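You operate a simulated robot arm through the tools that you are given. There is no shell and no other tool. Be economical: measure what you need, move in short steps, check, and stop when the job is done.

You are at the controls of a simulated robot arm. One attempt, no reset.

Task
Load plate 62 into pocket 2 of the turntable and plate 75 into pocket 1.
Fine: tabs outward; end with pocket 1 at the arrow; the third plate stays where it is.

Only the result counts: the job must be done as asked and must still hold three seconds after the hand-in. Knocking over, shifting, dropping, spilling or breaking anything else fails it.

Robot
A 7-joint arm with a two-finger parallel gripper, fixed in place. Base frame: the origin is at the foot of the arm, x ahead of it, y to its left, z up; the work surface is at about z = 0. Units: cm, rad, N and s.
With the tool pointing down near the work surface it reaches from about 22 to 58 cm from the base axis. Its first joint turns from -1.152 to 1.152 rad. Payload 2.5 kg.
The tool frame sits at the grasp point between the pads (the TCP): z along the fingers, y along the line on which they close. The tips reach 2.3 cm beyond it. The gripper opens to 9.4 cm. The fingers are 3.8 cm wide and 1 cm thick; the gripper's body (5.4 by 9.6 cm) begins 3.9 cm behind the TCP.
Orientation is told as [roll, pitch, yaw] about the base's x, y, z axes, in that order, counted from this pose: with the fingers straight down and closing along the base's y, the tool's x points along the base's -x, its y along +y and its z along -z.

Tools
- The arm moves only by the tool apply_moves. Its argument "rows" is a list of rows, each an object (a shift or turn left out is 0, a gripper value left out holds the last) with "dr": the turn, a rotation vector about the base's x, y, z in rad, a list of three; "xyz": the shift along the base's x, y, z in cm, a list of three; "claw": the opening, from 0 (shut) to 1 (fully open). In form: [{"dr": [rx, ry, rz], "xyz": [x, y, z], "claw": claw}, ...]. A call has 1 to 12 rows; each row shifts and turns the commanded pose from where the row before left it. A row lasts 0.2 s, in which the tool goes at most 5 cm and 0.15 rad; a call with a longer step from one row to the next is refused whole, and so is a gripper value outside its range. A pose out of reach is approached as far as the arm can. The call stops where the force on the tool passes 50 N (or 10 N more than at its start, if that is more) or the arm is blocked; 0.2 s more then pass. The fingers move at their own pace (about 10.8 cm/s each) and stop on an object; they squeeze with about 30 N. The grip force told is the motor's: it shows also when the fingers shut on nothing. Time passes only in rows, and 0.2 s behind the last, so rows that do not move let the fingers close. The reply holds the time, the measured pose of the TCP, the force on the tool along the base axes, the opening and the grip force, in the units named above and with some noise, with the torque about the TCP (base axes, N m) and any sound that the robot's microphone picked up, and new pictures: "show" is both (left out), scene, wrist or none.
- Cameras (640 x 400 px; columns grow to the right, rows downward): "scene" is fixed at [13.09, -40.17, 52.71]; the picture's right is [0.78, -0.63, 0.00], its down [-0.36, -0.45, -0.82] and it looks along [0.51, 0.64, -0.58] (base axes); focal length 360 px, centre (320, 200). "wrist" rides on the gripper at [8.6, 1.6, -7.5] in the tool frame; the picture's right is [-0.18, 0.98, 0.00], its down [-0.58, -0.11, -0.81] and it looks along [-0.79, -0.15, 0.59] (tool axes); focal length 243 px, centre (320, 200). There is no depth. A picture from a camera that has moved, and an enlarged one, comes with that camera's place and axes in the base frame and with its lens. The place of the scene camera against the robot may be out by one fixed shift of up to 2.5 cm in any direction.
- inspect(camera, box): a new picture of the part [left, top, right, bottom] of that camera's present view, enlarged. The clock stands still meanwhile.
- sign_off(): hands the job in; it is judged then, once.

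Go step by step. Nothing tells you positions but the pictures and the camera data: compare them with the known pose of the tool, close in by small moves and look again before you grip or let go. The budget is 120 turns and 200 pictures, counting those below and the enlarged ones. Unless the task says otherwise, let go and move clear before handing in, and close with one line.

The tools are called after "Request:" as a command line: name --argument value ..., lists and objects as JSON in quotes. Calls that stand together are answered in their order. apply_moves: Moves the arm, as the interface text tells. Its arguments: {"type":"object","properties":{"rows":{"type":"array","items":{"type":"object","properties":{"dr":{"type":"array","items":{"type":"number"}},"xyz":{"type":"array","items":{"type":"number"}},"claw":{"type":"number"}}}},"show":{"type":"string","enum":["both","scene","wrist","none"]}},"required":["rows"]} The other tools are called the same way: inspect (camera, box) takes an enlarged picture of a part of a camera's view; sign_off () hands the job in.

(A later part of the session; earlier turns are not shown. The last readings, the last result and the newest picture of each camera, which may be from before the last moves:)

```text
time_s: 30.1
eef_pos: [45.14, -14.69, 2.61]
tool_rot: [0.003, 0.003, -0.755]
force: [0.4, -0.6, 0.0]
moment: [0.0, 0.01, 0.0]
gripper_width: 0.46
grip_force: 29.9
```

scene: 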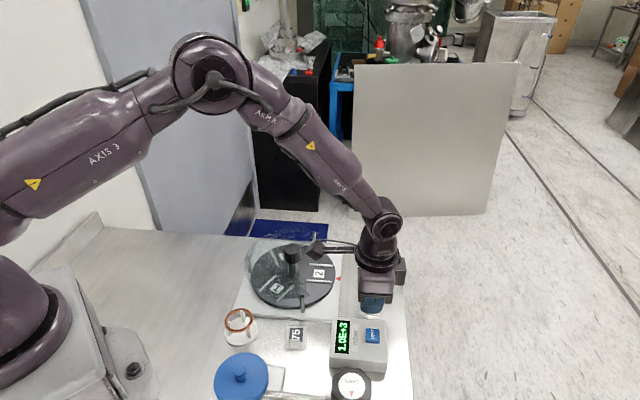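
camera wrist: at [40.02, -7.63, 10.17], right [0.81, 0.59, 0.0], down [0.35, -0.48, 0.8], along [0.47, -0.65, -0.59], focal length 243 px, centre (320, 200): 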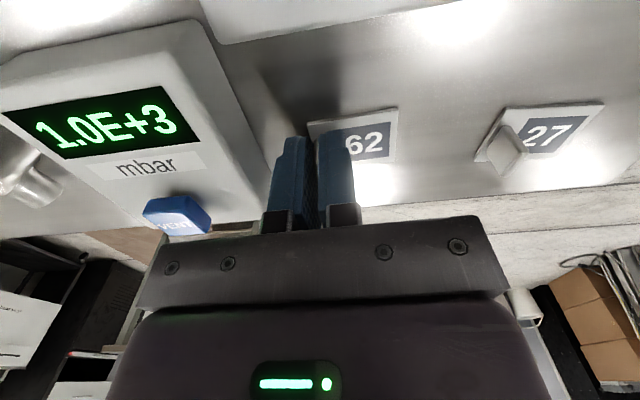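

Deeper hold at z=2.6 (tips at z≈0.3). I'll lift slowly and watch the opening.

Request:
apply_moves --rows '[{"xyz": [0, 0, 0.2]}, {"xyz": [0, 0, 0.4]}, {"xyz": [0, 0, 0.7]}, {"xyz": [0, 0, 0.7]}, {}]' --show "wrist"

Request:
inspect --camera "wrist" --box '[240, 80, 400, 200]'

Request:
inspect --camera "scene" --box '[330, 260, 410, 320]'

```text
time_s: 31.3
eef_pos: [45.23, -14.63, 4.64]
tool_rot: [0.001, 0.003, -0.755]
force: [-0.1, 0.1, 0.0]
moment: [0.03, 0.02, 0.01]
gripper_width: 0.43
grip_force: 29.4
camera wrist: at [40.09, -7.6, 11.96], right [0.81, 0.59, 0.0], down [0.35, -0.48, 0.8], along [0.47, -0.65, -0.59], focal length 243 px, centre (320, 200)
```

wrist: 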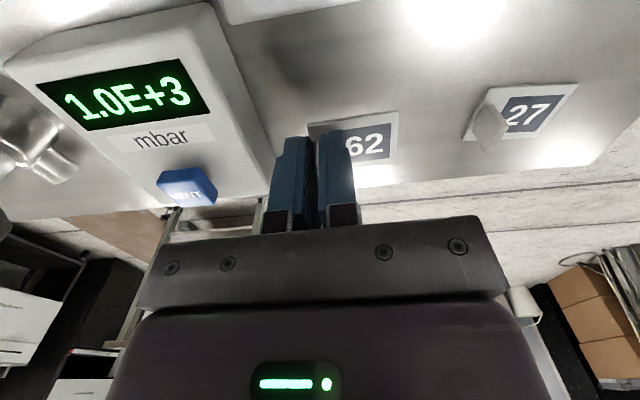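

```text
3.33 times, centred on (320, 140) of wrist
camera zoom: at [40.09, -7.6, 11.96], right [0.81, 0.59, 0.0], down [0.35, -0.48, 0.8], along [0.47, -0.65, -0.59], focal length 809 px, centre (320, 400)
```

zoom: 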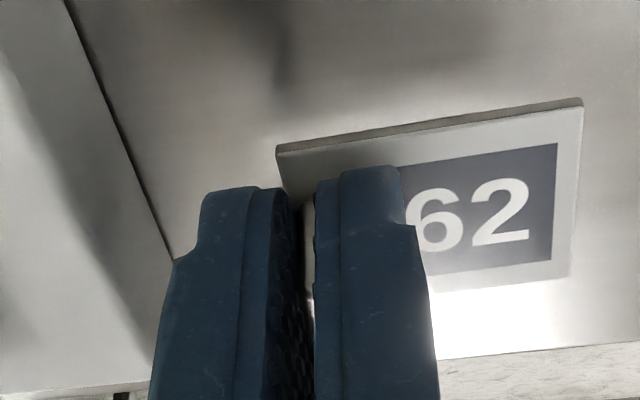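

```text
6.67 times, centred on (370, 290) of scene
camera zoom: at [13.09, -40.17, 52.71], right [0.78, -0.63, 0.0], down [-0.36, -0.45, -0.82], along [0.51, 0.64, -0.58], focal length 2398 px, centre (-13, -400)
```

zoom: 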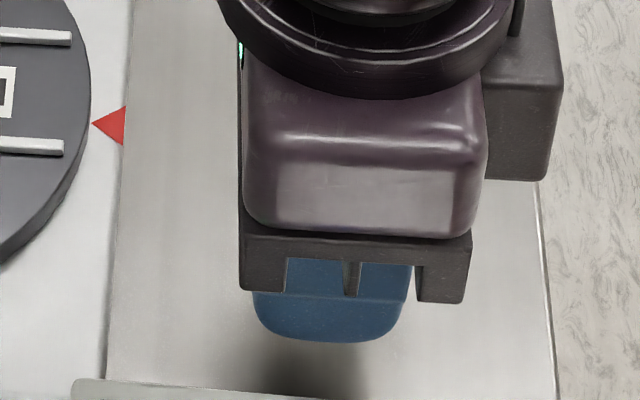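

Plate 62 is now held and lifted. I'll raise it gently to z≈9 and swing to the pocket.

Request:
apply_moves --rows '[{"xyz": [0, 0, 1]}, {"xyz": [0, 0, 1.2]}, {"xyz": [0, 0, 1.2]}, {"xyz": [0, 0, 1]}, {}]' --show "none"

Request:
apply_moves --rows '[{"xyz": [0, 0.5, 0], "dr": [0, 0, 0.07]}, {"xyz": [0, 0.8, 0], "dr": [0, 0, 0.14]}, {"xyz": [-0.1, 1, 0], "dr": [0, 0, 0.14]}, {"xyz": [-0.1, 1, 0], "dr": [0, 0, 0.14]}, {"xyz": [-0.1, 1, 0], "dr": [0, 0, 0.14]}, {"xyz": [-0.1, 1, 0], "dr": [0, 0, 0.14]}, {"xyz": [-0.1, 1, 0], "dr": [0, 0, 0.14]}, {"xyz": [-0.1, 1, 0], "dr": [0, 0, 0.14]}, {"xyz": [-0.1, 1, 0], "dr": [0, 0, 0.14]}, {"xyz": [-0.1, 1, 0], "dr": [0, 0, 0.14]}, {"xyz": [0, 0.6, 0], "dr": [0, 0, 0.14]}, {"xyz": [0, 0.4, 0], "dr": [0, 0, 0.075]}]' --show "both"

Request:
inspect --camera "wrist" --box '[220, 0, 460, 180]'

Request:
inspect --camera "scene" --box '[240, 220, 380, 320]'

```text
time_s: 32.5
eef_pos: [45.36, -14.56, 9.1]
tool_rot: [0.001, 0.005, -0.755]
force: [0.1, 0.0, -1.1]
moment: [-0.01, 0.01, -0.02]
gripper_width: 0.44
grip_force: 30.0
```

```text
time_s: 35.1
eef_pos: [44.3, -4.15, 9.17]
tool_rot: [0.001, 0.004, 0.792]
force: [0.3, 0.1, -0.9]
moment: [-0.01, 0.0, -0.01]
gripper_width: 0.42
grip_force: 29.6
camera wrist: at [37.12, -9.25, 16.4], right [-0.57, 0.82, 0.0], down [0.49, 0.34, 0.8], along [0.66, 0.46, -0.59], focal length 243 px, centre (320, 200)
```

scene: 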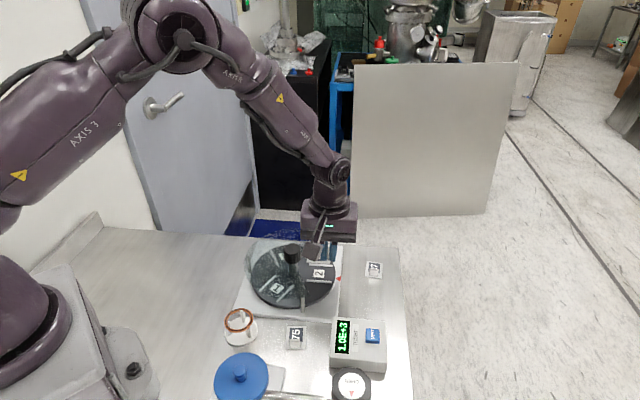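
wrist: 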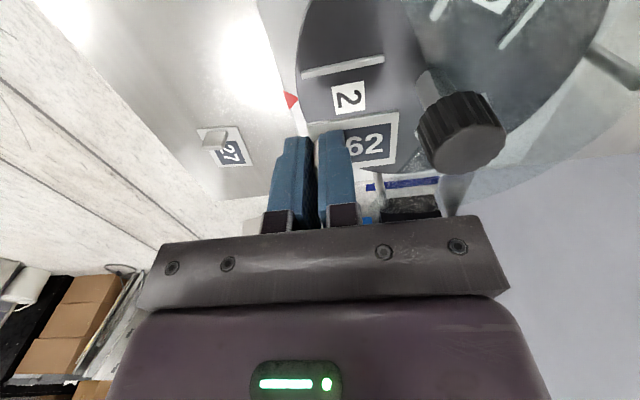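

```text
2.22 times, centred on (340, 90) of wrist
camera zoom: at [37.12, -9.25, 16.4], right [-0.57, 0.82, 0.0], down [0.49, 0.34, 0.8], along [0.66, 0.46, -0.59], focal length 539 px, centre (276, 444)
```

zoom: 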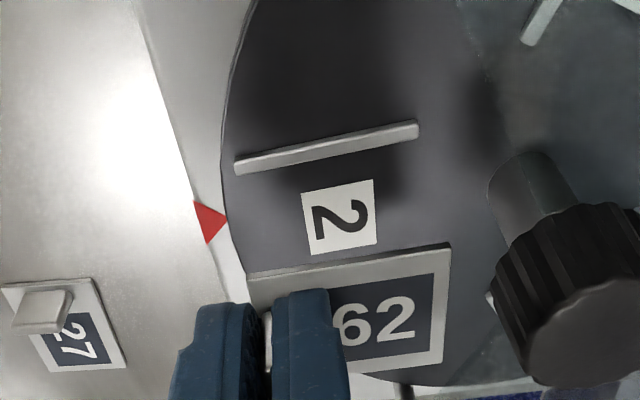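

```text
4.00 times, centred on (310, 270) of scene
camera zoom: at [13.09, -40.17, 52.71], right [0.78, -0.63, 0.0], down [-0.36, -0.45, -0.82], along [0.51, 0.64, -0.58], focal length 1439 px, centre (360, -80)
```

zoom: 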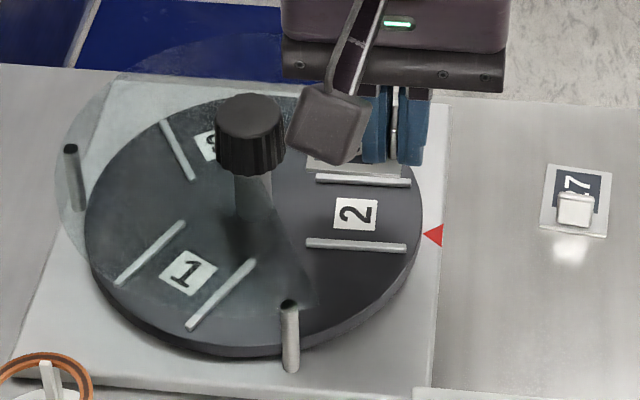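

Plate 62 is aligned with the pocket radially and in angle, and needs about +0.12 sideways. I'll descend to z≈5.8 and look again.

Request:
apply_moves --rows '[{"xyz": [0.08, 0.09, -1]}, {"xyz": [0, 0, -1.2]}, {"xyz": [0, 0, -1.1]}, {}]' --show "none"

Request:
inspect --camera "wrist" --box '[240, 60, 440, 200]'

Request:
inspect --camera "scene" --box '[270, 240, 360, 310]'

```text
time_s: 36.1
eef_pos: [44.4, -4.16, 5.74]
tool_rot: [0.003, 0.005, 0.789]
force: [0.3, -0.6, -0.7]
moment: [-0.01, 0.01, -0.01]
gripper_width: 0.42
grip_force: 29.9
```

```text
2.86 times, centred on (340, 130) of wrist
camera zoom: at [37.22, -9.13, 13.13], right [-0.57, 0.82, 0.0], down [0.49, 0.34, 0.8], along [0.66, 0.46, -0.59], focal length 693 px, centre (263, 400)
```

zoom: 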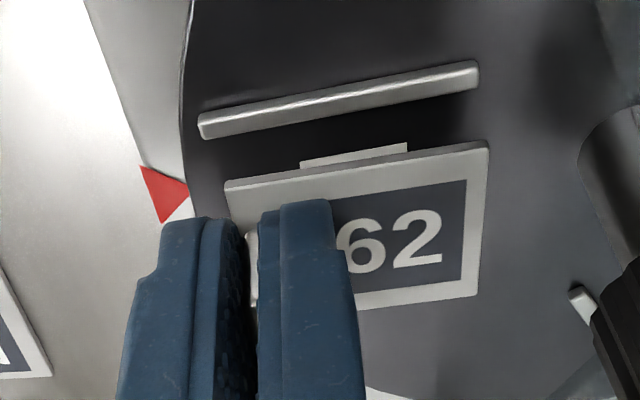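

```text
5.71 times, centred on (315, 275) of scene
camera zoom: at [13.09, -40.17, 52.71], right [0.78, -0.63, 0.0], down [-0.36, -0.45, -0.82], along [0.51, 0.64, -0.58], focal length 2056 px, centre (349, -229)
```

zoom: 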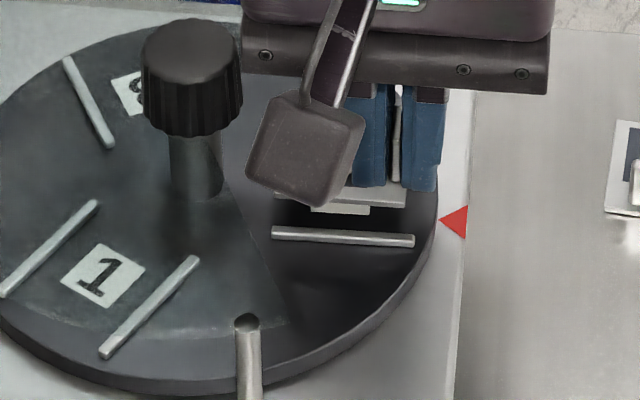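

By TCP readings the plate is centred in the pocket sideways (n≈28.0). I'll lower it in small steps until it seats.

Request:
apply_moves --rows '[{"xyz": [0, 0, -0.3]}, {"xyz": [0, 0, -0.2]}, {"xyz": [0, 0, -0.1]}, {}]' --show "none"

Request:
inspect --camera "wrist" --box '[240, 60, 440, 200]'

Request:
inspect --camera "scene" --box '[300, 255, 350, 295]'

```text
time_s: 37.1
eef_pos: [44.52, -4.26, 5.14]
tool_rot: [0.003, 0.002, 0.79]
force: [0.3, 0.2, -0.2]
moment: [-0.01, 0.05, 0.01]
gripper_width: 0.43
grip_force: 29.8
```

```text
2.86 times, centred on (340, 130) of wrist
camera zoom: at [37.26, -9.19, 12.5], right [-0.57, 0.82, 0.0], down [0.49, 0.34, 0.8], along [0.66, 0.46, -0.59], focal length 693 px, centre (263, 400)
```

zoom: 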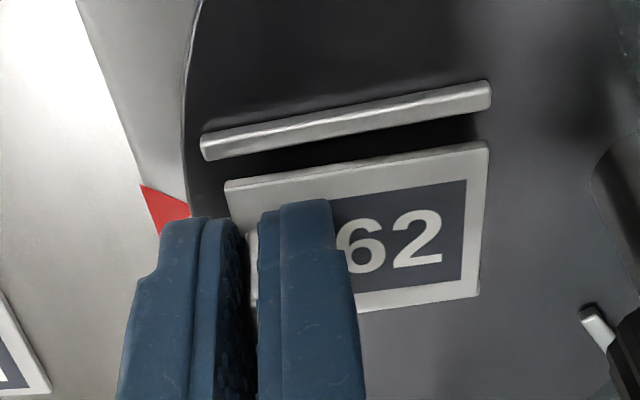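

```text
10.00 times, centred on (325, 275) of scene
camera zoom: at [13.09, -40.17, 52.71], right [0.78, -0.63, 0.0], down [-0.36, -0.45, -0.82], along [0.51, 0.64, -0.58], focal length 3597 px, centre (270, -550)
```

zoom: 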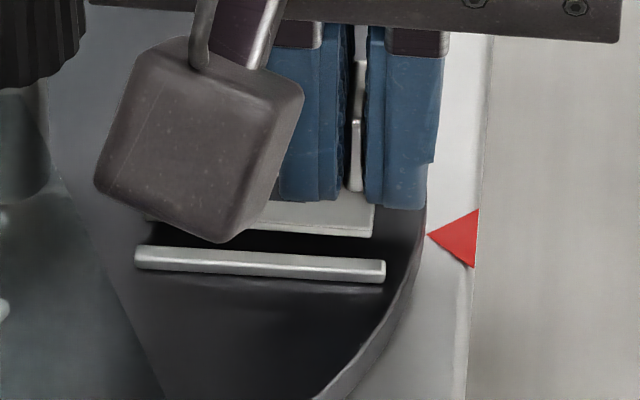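

By direct comparison the plate's gaps to the rails are about 0.32 and 0.2 cm, so it fits. I'll nudge slightly toward the centre and lower until it seats.

Request:
apply_moves --rows '[{"xyz": [-0.05, -0.05, -0.1]}, {"xyz": [0, 0, -0.1]}, {"xyz": [0, 0, -0.1]}, {}]' --show "none"

Request:
inspect --camera "wrist" --box '[240, 60, 440, 200]'

```text
time_s: 38.1
eef_pos: [44.31, -4.31, 4.85]
tool_rot: [0.002, 0.003, 0.788]
force: [0.4, -0.4, -0.1]
moment: [-0.03, 0.02, 0.0]
gripper_width: 0.39
grip_force: 29.9
```

```text
2.86 times, centred on (340, 130) of wrist
camera zoom: at [37.18, -9.32, 12.2], right [-0.57, 0.82, 0.0], down [0.49, 0.34, 0.8], along [0.66, 0.46, -0.59], focal length 693 px, centre (263, 400)
```

zoom: 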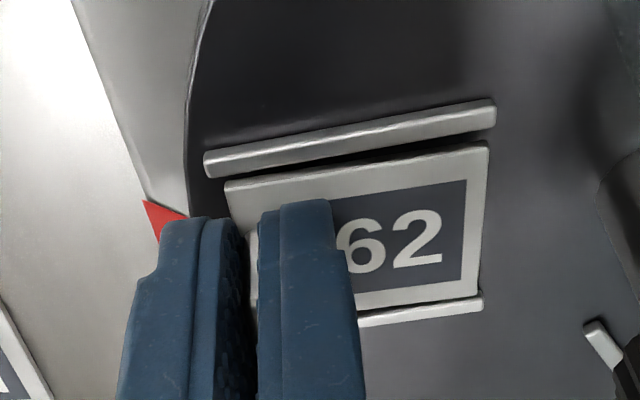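

Both rails now show on either side of the plate, with no contact yet. I'll keep lowering in 0.1 cm steps.

Request:
apply_moves --rows '[{"xyz": [0, 0, -0.1]}, {"xyz": [0, 0, -0.1]}, {}]' --show "none"

Request:
inspect --camera "wrist" --box '[240, 60, 440, 200]'

```text
time_s: 38.9
eef_pos: [44.49, -4.39, 4.64]
tool_rot: [0.002, 0.003, 0.789]
force: [-0.1, 0.0, -0.5]
moment: [0.01, 0.0, -0.02]
gripper_width: 0.44
grip_force: 30.4
```

```text
2.86 times, centred on (340, 130) of wrist
camera zoom: at [37.2, -9.3, 12.04], right [-0.57, 0.82, 0.0], down [0.49, 0.34, 0.8], along [0.66, 0.46, -0.59], focal length 693 px, centre (263, 400)
```

zoom: 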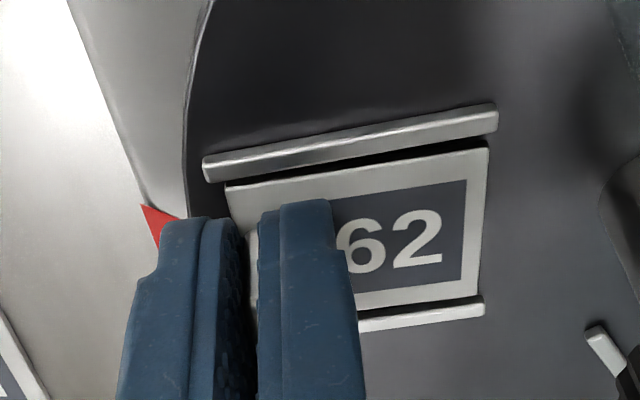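

Request:
apply_moves --rows '[{"xyz": [0, 0, -0.1]}, {"xyz": [0, 0, -0.1]}, {"xyz": [0, 0, -0.1]}, {}]' --show "none"

Request:
inspect --camera "wrist" --box '[240, 60, 440, 200]'

```text
time_s: 39.9
eef_pos: [44.58, -4.14, 4.46]
tool_rot: [-0.001, 0.001, 0.789]
force: [-12.6, 6.7, 46.8]
moment: [-0.49, 0.76, 0.21]
gripper_width: 0.4
grip_force: 29.9
```

```text
2.86 times, centred on (340, 130) of wrist
camera zoom: at [37.33, -9.18, 11.89], right [-0.57, 0.82, 0.0], down [0.49, 0.34, 0.81], along [0.66, 0.46, -0.59], focal length 693 px, centre (263, 400)
```

zoom: 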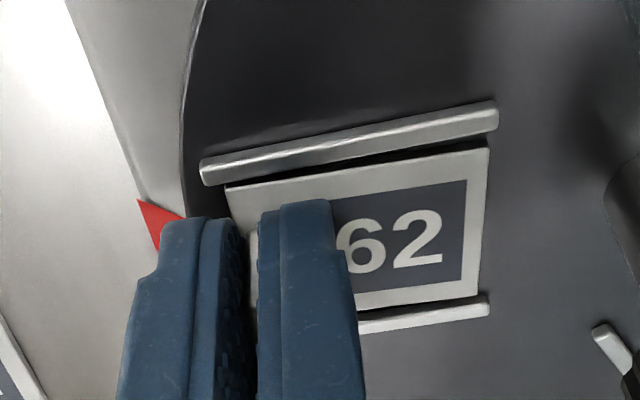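

Seated with firm contact. I'll relieve the pressure slightly, then open a little and look.

Request:
apply_moves --rows '[{"xyz": [0, 0, 0.12]}, {}, {"claw": 0.12}, {"claw": 0.15}, {}]' --show "none"

Request:
inspect --camera "wrist" --box '[240, 60, 440, 200]'

```text
time_s: 41.1
eef_pos: [44.56, -4.17, 4.66]
tool_rot: [0.004, -0.001, 0.791]
force: [-9.7, 17.6, 36.5]
moment: [-0.22, 0.54, -0.45]
gripper_width: 0.61
grip_force: 0.0
```

```text
2.86 times, centred on (340, 130) of wrist
camera zoom: at [37.27, -9.19, 11.89], right [-0.57, 0.82, 0.0], down [0.49, 0.34, 0.81], along [0.66, 0.46, -0.59], focal length 693 px, centre (263, 400)
```

zoom: 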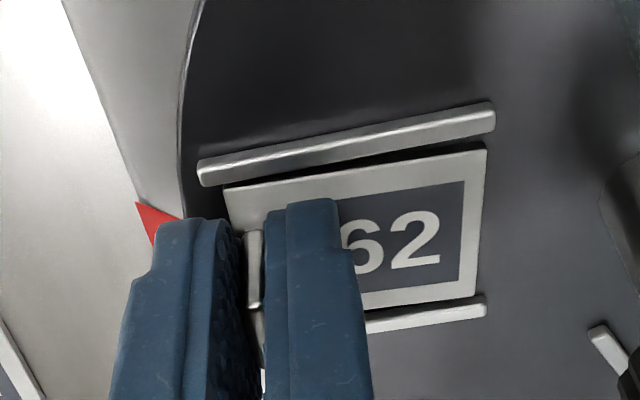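

The fingers are resting on something, probably the rails, so I'll rise a bit and let them open.

Request:
apply_moves --rows '[{"xyz": [0, 0, 0.15]}, {"xyz": [0, 0, 0.15]}, {}, {}]' --show "none"

Request:
inspect --camera "wrist" --box '[240, 60, 440, 200]'

Request:
inspect --camera "scene" --box '[270, 240, 360, 310]'

```text
time_s: 42.1
eef_pos: [44.36, -4.35, 4.67]
tool_rot: [0.003, 0.005, 0.788]
force: [-0.2, 0.5, -0.2]
moment: [0.0, 0.01, 0.02]
gripper_width: 1.43
grip_force: 0.1
```

```text
2.86 times, centred on (340, 130) of wrist
camera zoom: at [37.17, -9.36, 12.1], right [-0.57, 0.82, 0.0], down [0.49, 0.34, 0.8], along [0.66, 0.46, -0.6], focal length 693 px, centre (263, 400)
```

zoom: 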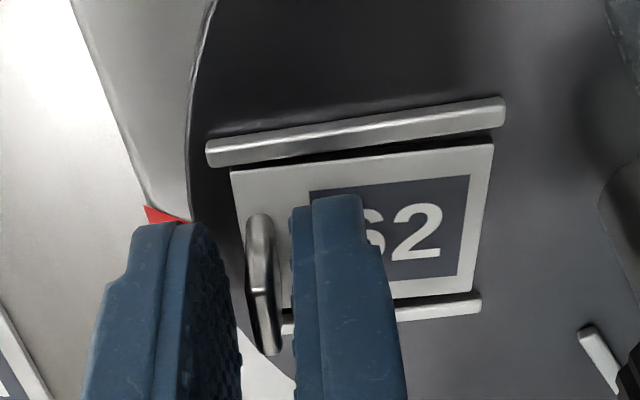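

```text
5.71 times, centred on (315, 275) of scene
camera zoom: at [13.09, -40.17, 52.71], right [0.78, -0.63, 0.0], down [-0.36, -0.45, -0.82], along [0.51, 0.64, -0.58], focal length 2056 px, centre (349, -229)
```

zoom: 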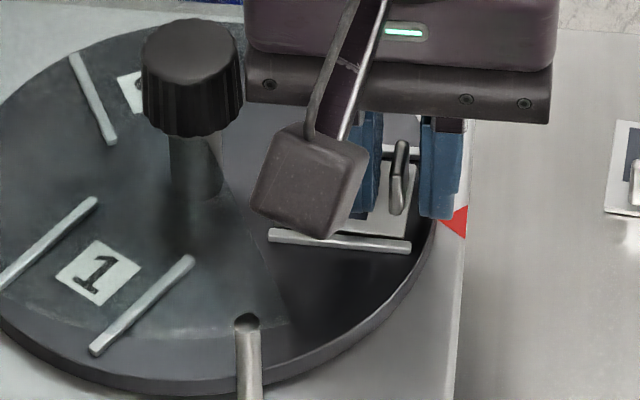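

Released, and the plate appears to lie between the rails. I'll rise straight up and check.

Request:
apply_moves --rows '[{"xyz": [0, 0, 0.5]}, {"xyz": [0, 0, 1.5]}, {"xyz": [0, 0, 3]}, {"xyz": [0, 0, 4]}, {}]' --show "none"

Request:
inspect --camera "wrist" --box '[250, 0, 410, 120]'

Request:
inspect --camera "scene" --box '[270, 240, 360, 310]'

```text
time_s: 43.3
eef_pos: [44.55, -4.12, 13.71]
tool_rot: [0.002, 0.004, 0.789]
force: [0.3, 0.2, -0.5]
moment: [0.0, 0.02, 0.02]
gripper_width: 1.4
grip_force: 0.1
```

```text
3.33 times, centred on (330, 60) of wrist
camera zoom: at [37.36, -9.14, 21.04], right [-0.57, 0.82, 0.0], down [0.49, 0.34, 0.8], along [0.66, 0.46, -0.59], focal length 809 px, centre (287, 667)
```

zoom: 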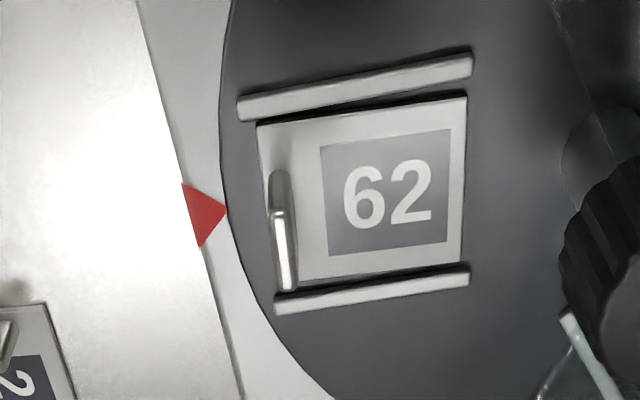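

```text
5.71 times, centred on (315, 275) of scene
camera zoom: at [13.09, -40.17, 52.71], right [0.78, -0.63, 0.0], down [-0.36, -0.45, -0.82], along [0.51, 0.64, -0.58], focal length 2056 px, centre (349, -229)
```

zoom: 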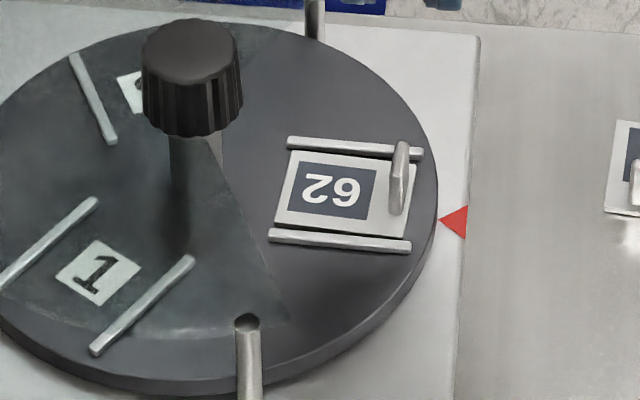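

Plate 62 sits flat in pocket 2 with its tab outward. The table slipped about 2.5° clockwise, which I'll correct when turning it back. I'll go to the knob at yaw -1.05.

Request:
apply_moves --rows '[{"xyz": [-0.4, 0.4, 1], "dr": [0, 0, -0.145], "claw": 0.7}, {"xyz": [-0.4, 0.4, 1], "dr": [0, 0, -0.145]}, {"xyz": [-0.4, 0.4, 0], "dr": [0, 0, -0.145]}, {"xyz": [-0.4, 0.4, 0], "dr": [0, 0, -0.145]}, {"xyz": [-0.4, 0.4, 0], "dr": [0, 0, -0.145]}, {"xyz": [-0.4, 0.4, 0], "dr": [0, 0, -0.145]}, {"xyz": [-0.4, 0.4, 0], "dr": [0, 0, -0.145]}, {"xyz": [-0.4, 0.4, 0], "dr": [0, 0, -0.145]}, {"xyz": [-0.4, 0.4, 0], "dr": [0, 0, -0.145]}, {"xyz": [-0.4, 0.4, 0], "dr": [0, 0, -0.145]}, {"xyz": [-0.4, 0.4, 0], "dr": [0, 0, -0.145]}, {"xyz": [-0.5, 0.35, 0], "dr": [0, 0, -0.145]}]' --show "none"

Request:
apply_moves --rows '[{"dr": [0, 0, -0.1]}, {}, {}]' --show "wrist"

```text
time_s: 45.9
eef_pos: [39.4, 0.43, 15.76]
tool_rot: [0.002, 0.005, -0.955]
force: [0.6, 0.0, -0.5]
moment: [-0.02, 0.0, -0.03]
gripper_width: 6.57
grip_force: 0.1
```

```text
time_s: 46.7
eef_pos: [39.47, 0.5, 15.75]
tool_rot: [0.003, 0.004, -1.052]
force: [-0.8, -0.3, 0.3]
moment: [0.02, 0.01, 0.02]
gripper_width: 6.57
grip_force: 0.1
camera wrist: at [36.61, 8.72, 23.12], right [0.94, 0.33, 0.0], down [0.19, -0.56, 0.8], along [0.26, -0.76, -0.59], focal length 243 px, centre (320, 200)
```

wrist: 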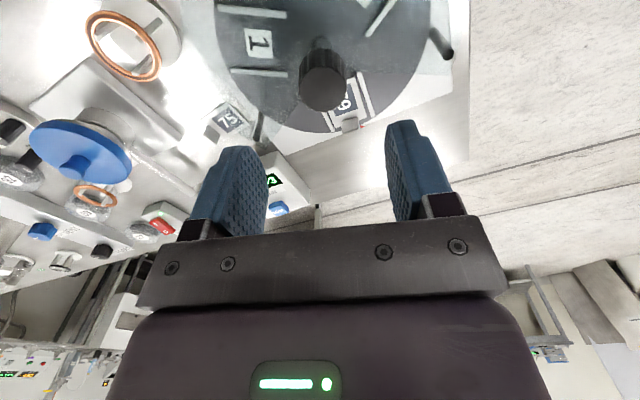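

Now I'll descend on the knob and close.

Request:
apply_moves --rows '[{"xyz": [0.12, 0.12, -3]}, {"xyz": [0, 0, -3]}, {"xyz": [0, 0, -1.1]}, {}, {"claw": 0.3}, {"claw": 0.1}, {}, {}, {}]' --show "none"

Request:
apply_moves --rows '[{"dr": [0, 0, 0.1]}, {"dr": [0, 0, 0.1]}, {"dr": [0, 0, 0.1]}, {"dr": [0, 0, 0.1]}, {}]' --show "both"

Request:
inspect --camera "scene" --box '[230, 230, 360, 320]'

```text
time_s: 48.7
eef_pos: [39.71, 0.42, 8.67]
tool_rot: [0.001, 0.005, -1.052]
force: [-12.1, -6.3, 2.8]
moment: [0.45, 0.3, 0.03]
gripper_width: 3.38
grip_force: 45.0
```

```text
time_s: 49.9
eef_pos: [39.82, 0.67, 8.71]
tool_rot: [0.004, 0.001, -0.65]
force: [13.4, -3.4, -28.9]
moment: [-0.97, 0.13, -0.05]
gripper_width: 3.36
grip_force: 44.9
camera wrist: at [33.86, 7.06, 16.05], right [0.74, 0.67, 0.0], down [0.4, -0.44, 0.81], along [0.54, -0.6, -0.59], focal length 243 px, centre (320, 200)
```

scene: 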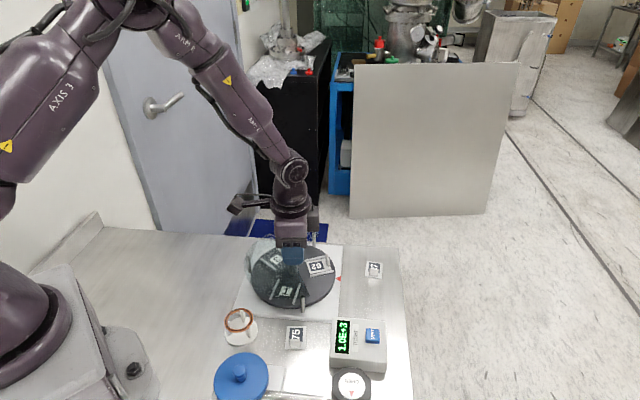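
wrist: 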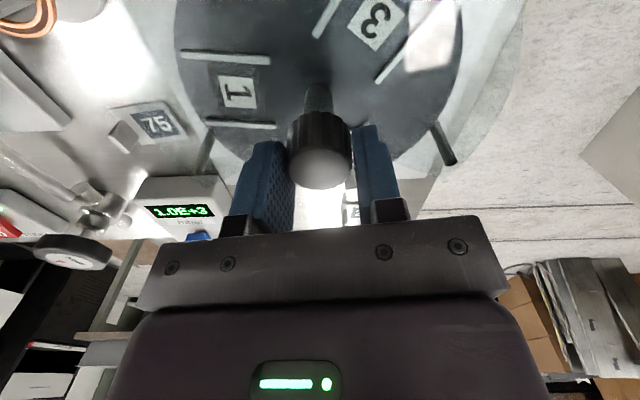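

```text
4.44 times, centred on (295, 275) of scene
camera zoom: at [13.11, -40.17, 52.71], right [0.78, -0.63, 0.0], down [-0.36, -0.45, -0.82], along [0.51, 0.64, -0.58], focal length 1599 px, centre (431, -133)
```

zoom: 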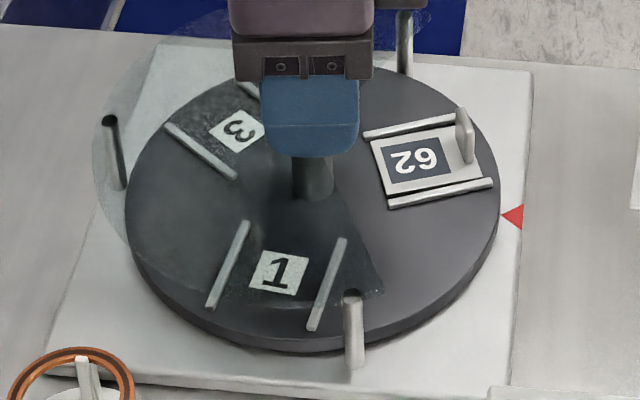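

The table turns with plate 62 in place. I'll ease the pulling force and continue in small steps, watching for the tab to clear the cover.

Request:
apply_moves --rows '[{"dr": [0, 0, 0.1], "xyz": [0.1, 0, -0.12]}, {"dr": [0, 0, 0.1]}, {"dr": [0, 0, 0.1]}, {"dr": [0, 0, 0.1]}, {"dr": [0, 0, 0.1]}, {}]' --show "none"

Request:
inspect --camera "scene" --box '[230, 230, 360, 320]'

```text
time_s: 51.3
eef_pos: [39.82, 0.65, 8.66]
tool_rot: [0.003, 0.0, -0.151]
force: [-0.2, 2.9, 30.0]
moment: [-0.08, 0.5, -0.02]
gripper_width: 3.34
grip_force: 44.7
```

```text
4.44 times, centred on (295, 275) of scene
camera zoom: at [13.08, -40.17, 52.72], right [0.78, -0.63, 0.0], down [-0.36, -0.45, -0.82], along [0.51, 0.64, -0.58], focal length 1599 px, centre (431, -133)
```

zoom: 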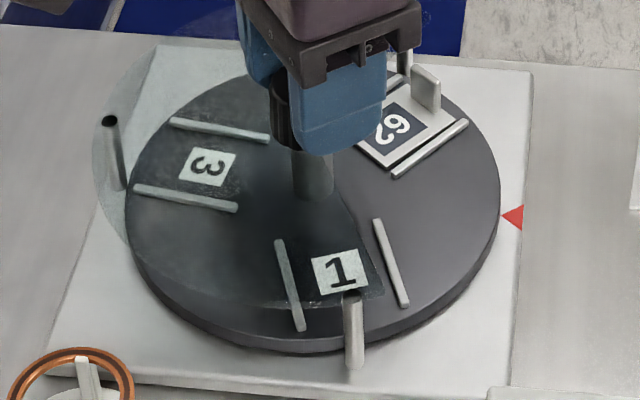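

Request:
apply_moves --rows '[{"dr": [0, 0, 0.08], "xyz": [0, 0, 0.08]}, {"dr": [0, 0, 0.08]}, {"dr": [0, 0, 0.08]}, {"dr": [0, 0, 0.08]}, {"dr": [0, 0, 0.08]}, {}]' --show "wrist"

Request:
inspect --camera "scene" --box '[230, 230, 360, 320]'

```text
time_s: 52.7
eef_pos: [39.67, 0.7, 8.82]
tool_rot: [0.006, -0.001, 0.253]
force: [6.5, 20.4, 25.9]
moment: [0.23, -0.47, -0.08]
gripper_width: 3.33
grip_force: 45.1
camera wrist: at [31.01, 0.16, 15.99], right [-0.07, 1.0, 0.0], down [0.59, 0.04, 0.81], along [0.81, 0.06, -0.59], focal length 243 px, centre (320, 200)
```

wrist: 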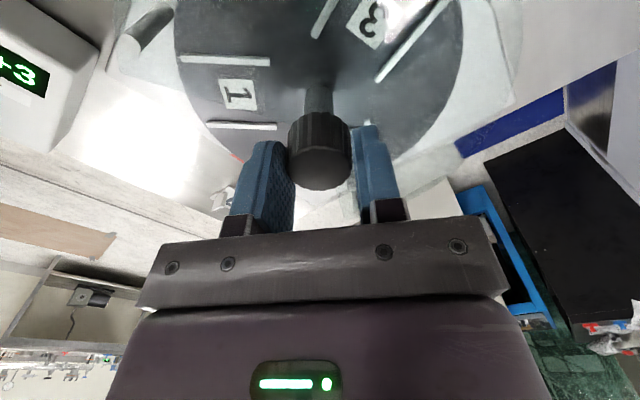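

```text
4.44 times, centred on (295, 275) of scene
camera zoom: at [13.08, -40.17, 52.72], right [0.78, -0.63, 0.0], down [-0.36, -0.45, -0.82], along [0.51, 0.64, -0.58], focal length 1599 px, centre (431, -133)
```

zoom: 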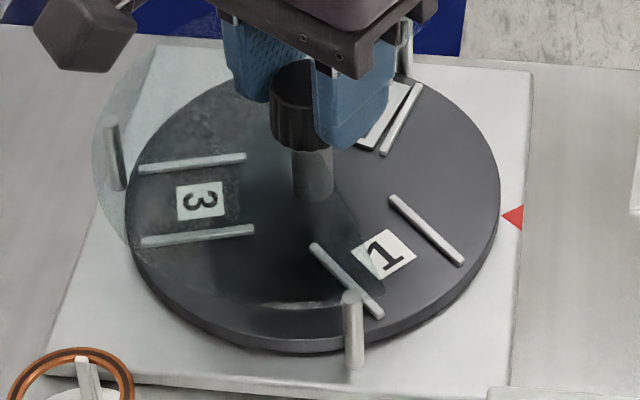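

Request:
apply_moves --rows '[{"dr": [0, 0, 0.08], "xyz": [0, 0.15, 0.05]}, {"dr": [0, 0, 0.08]}, {"dr": [0, 0, 0.08]}, {"dr": [0, 0, 0.08]}, {"dr": [0, 0, 0.08]}, {}]' --show "none"

Request:
inspect --camera "scene" --box '[230, 230, 360, 320]'

```text
time_s: 54.1
eef_pos: [39.67, 0.95, 8.68]
tool_rot: [0.002, 0.002, 0.65]
force: [9.4, 17.0, 18.4]
moment: [-0.21, 0.38, 0.0]
gripper_width: 3.31
grip_force: 45.1
```

```text
4.44 times, centred on (295, 275) of scene
camera zoom: at [13.09, -40.17, 52.72], right [0.78, -0.63, 0.0], down [-0.36, -0.45, -0.82], along [0.51, 0.64, -0.58], focal length 1599 px, centre (431, -133)
```

zoom: 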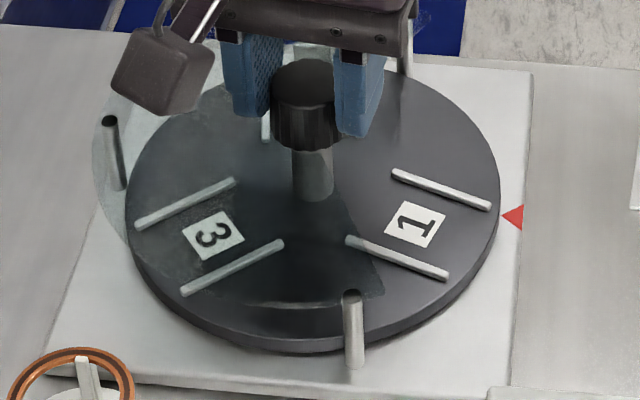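

Request:
apply_moves --rows '[{"dr": [0, 0, 0.09], "xyz": [0.05, 0.1, 0.05]}, {"dr": [0, 0, 0.1]}, {"dr": [0, 0, 0.1]}, {"dr": [0, 0, 0.1]}, {}]' --show "none"

Request:
inspect --camera "scene" --box '[210, 220, 420, 350]'

```text
time_s: 55.3
eef_pos: [39.63, 0.76, 8.54]
tool_rot: [0.005, 0.006, 1.036]
force: [-2.5, 8.8, -3.7]
moment: [0.38, -0.51, -0.76]
gripper_width: 3.32
grip_force: 44.7
```

```text
3.05 times, centred on (315, 285) of scene
camera zoom: at [13.09, -40.17, 52.71], right [0.78, -0.63, 0.0], down [-0.36, -0.45, -0.82], along [0.51, 0.64, -0.58], focal length 1096 px, centre (335, -59)
```

zoom: 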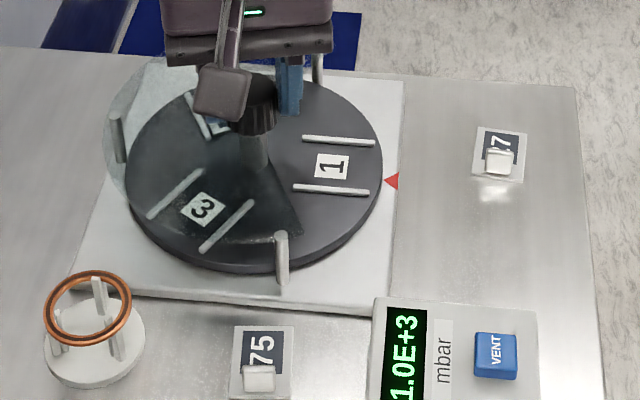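

Pocket 1 is back at the arrow, with its rails matching the original view. I'll release the knob, rise, and check plate 62 under the cover.

Request:
apply_moves --rows '[{"claw": 0.7}, {}, {}, {"xyz": [0, 0, 3]}, {"xyz": [0, 0, 4]}, {"xyz": [0, 0, 4]}, {}]' --show "both"

Request:
inspect --camera "wrist" --box '[200, 0, 460, 160]'

Request:
inspect --camera "scene" --box '[210, 220, 420, 350]'

```text
time_s: 56.9
eef_pos: [39.67, 0.76, 19.56]
tool_rot: [0.003, 0.003, 1.038]
force: [-0.7, 0.4, -0.5]
moment: [-0.05, 0.01, 0.01]
gripper_width: 6.59
grip_force: 0.0
camera wrist: at [33.9, -5.93, 26.95], right [-0.75, 0.66, 0.0], down [0.39, 0.45, 0.8], along [0.53, 0.61, -0.6], focal length 243 px, centre (320, 200)
```

scene: 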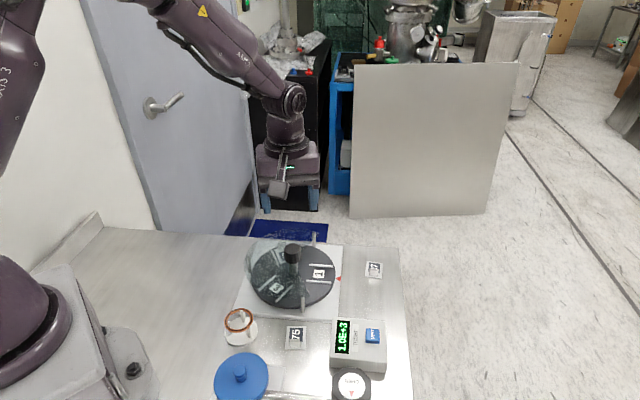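
wrist: 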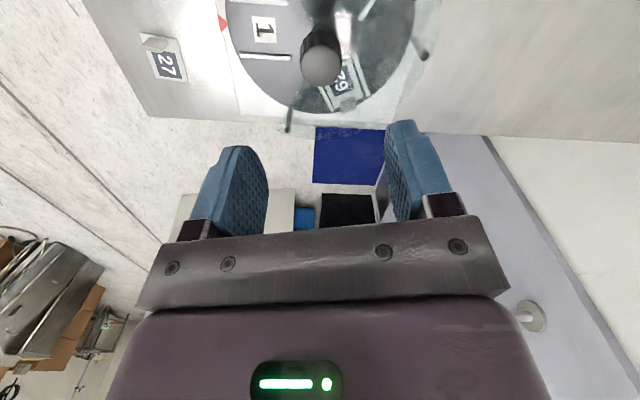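

```text
2.46 times, centred on (330, 80) of wrist
camera zoom: at [33.9, -5.93, 26.95], right [-0.75, 0.66, 0.0], down [0.39, 0.45, 0.8], along [0.53, 0.61, -0.6], focal length 597 px, centre (295, 495)
```

zoom: 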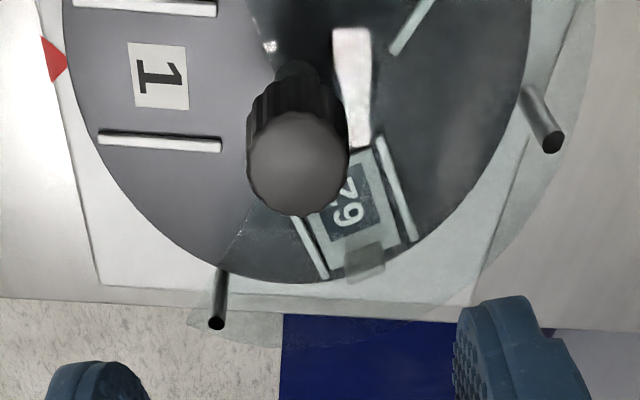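

```text
3.05 times, centred on (315, 285) of scene
camera zoom: at [13.09, -40.17, 52.71], right [0.78, -0.63, 0.0], down [-0.36, -0.45, -0.82], along [0.51, 0.64, -0.58], focal length 1096 px, centre (335, -59)
```

zoom: 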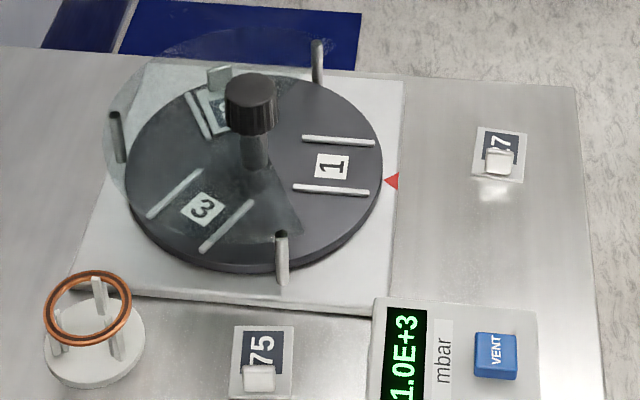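

Plate 62 is properly in pocket 2 under the cover and pocket 1 is at the arrow. Next is plate 75: centre about (32.1,-10.4), tab about (31.0,-11.8), yaw -0.66. Moving above it.

Request:
apply_moves --rows '[{"xyz": [-0.7, -1, 0], "dr": [0, 0, -0.142], "claw": 0.3}, {"xyz": [-0.72, -1.05, 0], "dr": [0, 0, -0.142]}, {"xyz": [-0.72, -1.05, 0], "dr": [0, 0, -0.142]}, {"xyz": [-0.72, -1.05, 0], "dr": [0, 0, -0.142]}, {"xyz": [-0.72, -1.05, 0], "dr": [0, 0, -0.142]}, {"xyz": [-0.72, -1.05, 0], "dr": [0, 0, -0.142]}, {"xyz": [-0.72, -1.05, 0], "dr": [0, 0, -0.142]}, {"xyz": [-0.72, -1.05, -1], "dr": [0, 0, -0.142]}, {"xyz": [-0.73, -1.05, -1.5], "dr": [0, 0, -0.142]}, {"xyz": [-0.73, -1.05, -2], "dr": [0, 0, -0.142]}, {"xyz": [-0.73, -1.05, -2], "dr": [0, 0, -0.142]}, {"xyz": [-0.73, -1.05, -2], "dr": [0, 0, -0.139]}]' --show "none"

Request:
apply_moves --rows '[{}, {}]' --show "both"

Request:
inspect --camera "wrist" --box '[220, 0, 440, 150]'

```text
time_s: 59.5
eef_pos: [31.37, -12.1, 11.13]
tool_rot: [0.002, 0.003, -0.667]
force: [-0.1, -0.3, -0.4]
moment: [0.01, 0.0, 0.0]
gripper_width: 2.83
grip_force: 0.1
```

```text
time_s: 60.1
eef_pos: [31.4, -12.04, 11.17]
tool_rot: [0.003, 0.004, -0.665]
force: [-0.3, -0.3, -0.7]
moment: [0.02, -0.01, 0.01]
gripper_width: 2.84
grip_force: 0.1
camera wrist: at [25.5, -5.41, 18.53], right [0.75, 0.66, 0.0], down [0.39, -0.45, 0.8], along [0.53, -0.6, -0.59], focal length 243 px, centre (320, 200)
```

scene: 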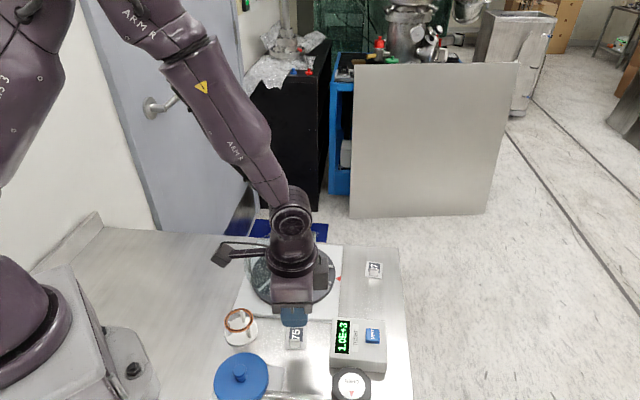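
wrist: 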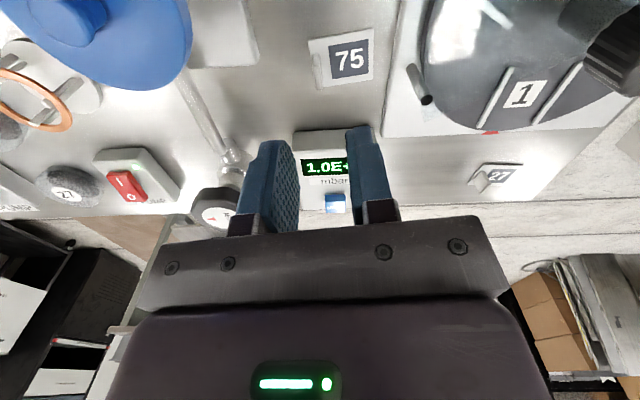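

```text
2.67 times, centred on (330, 75) of wrist
camera zoom: at [25.5, -5.41, 18.53], right [0.75, 0.66, 0.0], down [0.39, -0.45, 0.8], along [0.53, -0.6, -0.59], focal length 647 px, centre (293, 533)
```

zoom: 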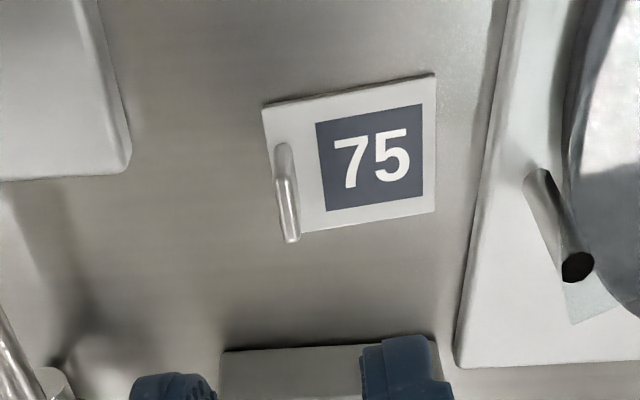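

Tab of plate 75 refined to (30.9,-11.85), yaw -0.68. Descending to z≈4.9 to check.

Request:
apply_moves --rows '[{"xyz": [-0.52, 0.2, -2], "dr": [0, 0, -0.014], "claw": 0.22}, {"xyz": [0, 0, -2.2]}, {"xyz": [0, 0, -2]}, {}]' --show "none"

Request:
inspect --camera "wrist" --box '[220, 70, 420, 220]'

Request:
inspect --camera "scene" --box '[220, 270, 400, 390]'

```text
time_s: 61.1
eef_pos: [30.68, -11.64, 4.95]
tool_rot: [0.002, 0.002, -0.676]
force: [0.9, -0.3, 0.3]
moment: [-0.01, 0.0, 0.02]
gripper_width: 2.08
grip_force: 0.0
```

```text
2.67 times, centred on (320, 145) of wrist
camera zoom: at [24.94, -4.98, 12.36], right [0.76, 0.65, 0.0], down [0.39, -0.45, 0.8], along [0.52, -0.61, -0.59], focal length 647 px, centre (320, 347)
```

zoom: 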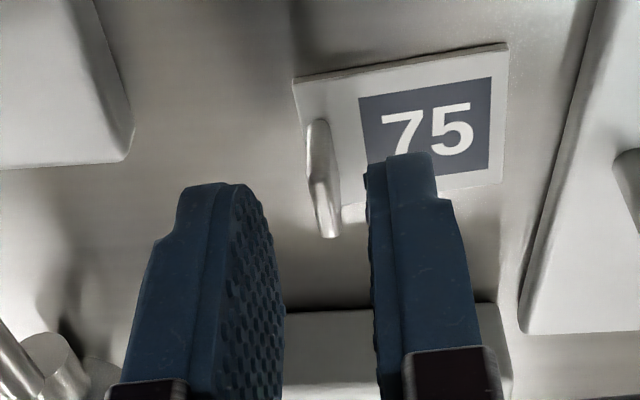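

```text
3.33 times, centred on (310, 330) of scene
camera zoom: at [13.09, -40.17, 52.71], right [0.78, -0.63, 0.0], down [-0.36, -0.45, -0.82], along [0.51, 0.64, -0.58], focal length 1199 px, centre (353, -233)
```

zoom: 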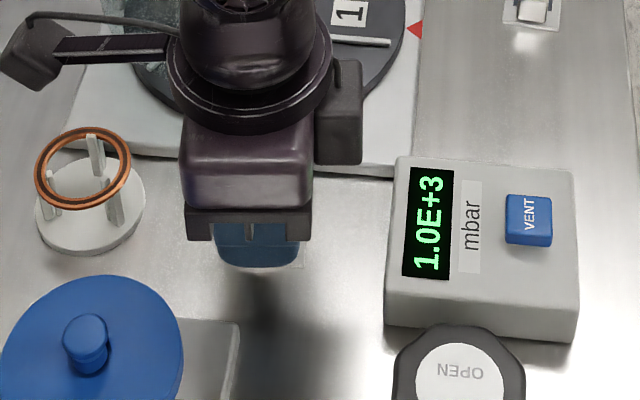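

Same geometry as the successful grip on 62. I'll descend to z≈2.6 and close.

Request:
apply_moves --rows '[{"xyz": [0.05, 0.06, -1]}, {"xyz": [0, 0, -0.7]}, {"xyz": [0, 0, -0.3]}, {"xyz": [0, 0, -0.2]}, {"xyz": [0, 0, -0.12]}, {}, {"claw": 0.0}, {}, {}, {}]' --show "none"

Request:
apply_moves --rows '[{"xyz": [0, 0, 0.2]}, {"xyz": [0, 0, 0.4]}, {"xyz": [0, 0, 0.7]}, {"xyz": [0, 0, 0.7]}, {}]' --show "none"

Request:
inspect --camera "wrist" --box '[240, 80, 400, 200]'

```text
time_s: 63.3
eef_pos: [30.71, -11.42, 2.76]
tool_rot: [0.002, 0.006, -0.677]
force: [0.0, 0.8, 1.1]
moment: [-0.04, 0.02, -0.03]
gripper_width: 0.43
grip_force: 29.7
```

```text
time_s: 64.5
eef_pos: [30.75, -11.43, 4.66]
tool_rot: [0.002, 0.005, -0.677]
force: [0.2, -0.2, -0.3]
moment: [-0.01, 0.03, -0.01]
gripper_width: 0.42
grip_force: 30.2
```

```text
3.33 times, centred on (320, 140) of wrist
camera zoom: at [24.93, -4.78, 12.08], right [0.76, 0.65, 0.0], down [0.39, -0.45, 0.8], along [0.52, -0.61, -0.6], focal length 809 px, centre (320, 400)
```

zoom: 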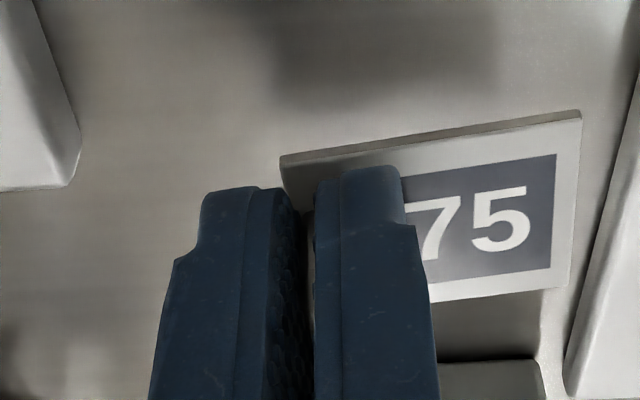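

Plate 75 is held and lifted, sitting about 0.3 cm off-centre across the fingers, which I'll allow for. I'll rise to z≈11 and then swing over to pocket 1.

Request:
apply_moves --rows '[{"xyz": [0, 0, 1]}, {"xyz": [0, 0, 1.5]}, {"xyz": [0, 0, 1.5]}, {"xyz": [0, 0, 1.5]}, {"xyz": [0, 0, 0.8]}, {}]' --show "none"

Request:
apply_moves --rows '[{"xyz": [0.6, 0.3, 0], "dr": [0, 0, 0.067]}, {"xyz": [1.1, 0.5, 0], "dr": [0, 0, 0.13]}, {"xyz": [1.3, 0.6, 0], "dr": [0, 0, 0.13]}, {"xyz": [1.3, 0.7, 0], "dr": [0, 0, 0.13]}, {"xyz": [1.3, 0.7, 0], "dr": [0, 0, 0.13]}, {"xyz": [1.3, 0.7, 0], "dr": [0, 0, 0.13]}, {"xyz": [1.3, 0.7, 0], "dr": [0, 0, 0.13]}, {"xyz": [1.3, 0.7, 0], "dr": [0, 0, 0.13]}, {"xyz": [1.3, 0.7, 0], "dr": [0, 0, 0.13]}, {"xyz": [1.2, 0.6, 0], "dr": [0, 0, 0.13]}, {"xyz": [0.9, 0.4, 0], "dr": [0, 0, 0.13]}, {"xyz": [0.57, 0.22, 0], "dr": [0, 0, 0.09]}]' --show "none"

Request:
apply_moves --rows '[{"xyz": [0, 0, -1]}, {"xyz": [0, 0, -1]}, {}]' --show "wrist"

Request:
inspect --camera "wrist" --box '[220, 0, 460, 180]'

```text
time_s: 65.9
eef_pos: [30.75, -11.38, 10.98]
tool_rot: [0.002, 0.003, -0.678]
force: [-0.5, -0.2, 0.2]
moment: [-0.01, 0.05, -0.03]
gripper_width: 0.41
grip_force: 29.5
```

```text
time_s: 68.5
eef_pos: [44.23, -4.58, 10.93]
tool_rot: [0.001, 0.002, 0.779]
force: [-0.7, 0.2, 0.0]
moment: [0.01, 0.02, 0.02]
gripper_width: 0.42
grip_force: 30.2
```

```text
time_s: 69.3
eef_pos: [44.21, -4.65, 9.11]
tool_rot: [0.003, 0.004, 0.781]
force: [-0.1, 0.3, 0.1]
moment: [-0.07, 0.02, 0.0]
gripper_width: 0.38
grip_force: 29.5
camera wrist: at [36.94, -9.55, 16.47], right [-0.56, 0.83, 0.0], down [0.49, 0.33, 0.8], along [0.67, 0.45, -0.59], focal length 243 px, centre (320, 200)
```

wrist: 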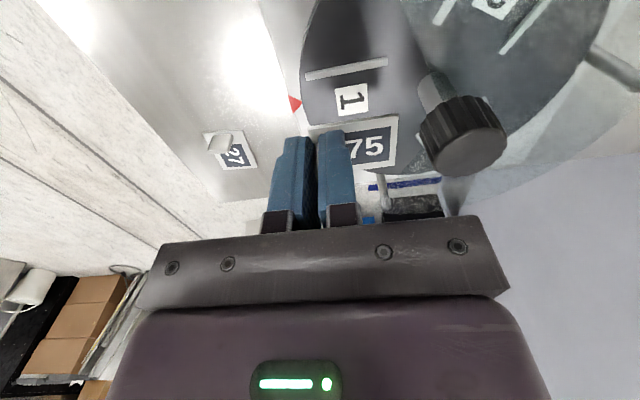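

```text
2.22 times, centred on (340, 90) of wrist
camera zoom: at [36.94, -9.55, 16.47], right [-0.56, 0.83, 0.0], down [0.49, 0.33, 0.8], along [0.67, 0.45, -0.59], focal length 539 px, centre (276, 444)
```

zoom: 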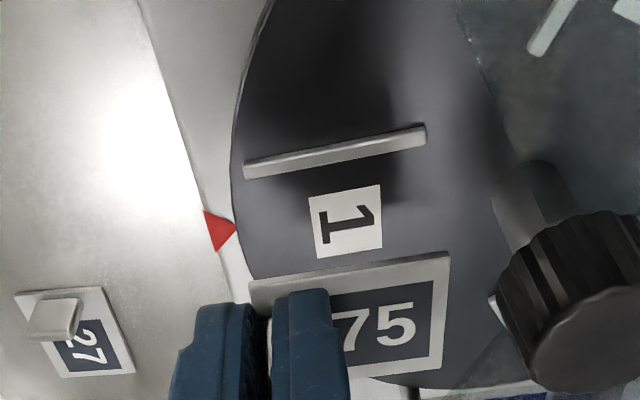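

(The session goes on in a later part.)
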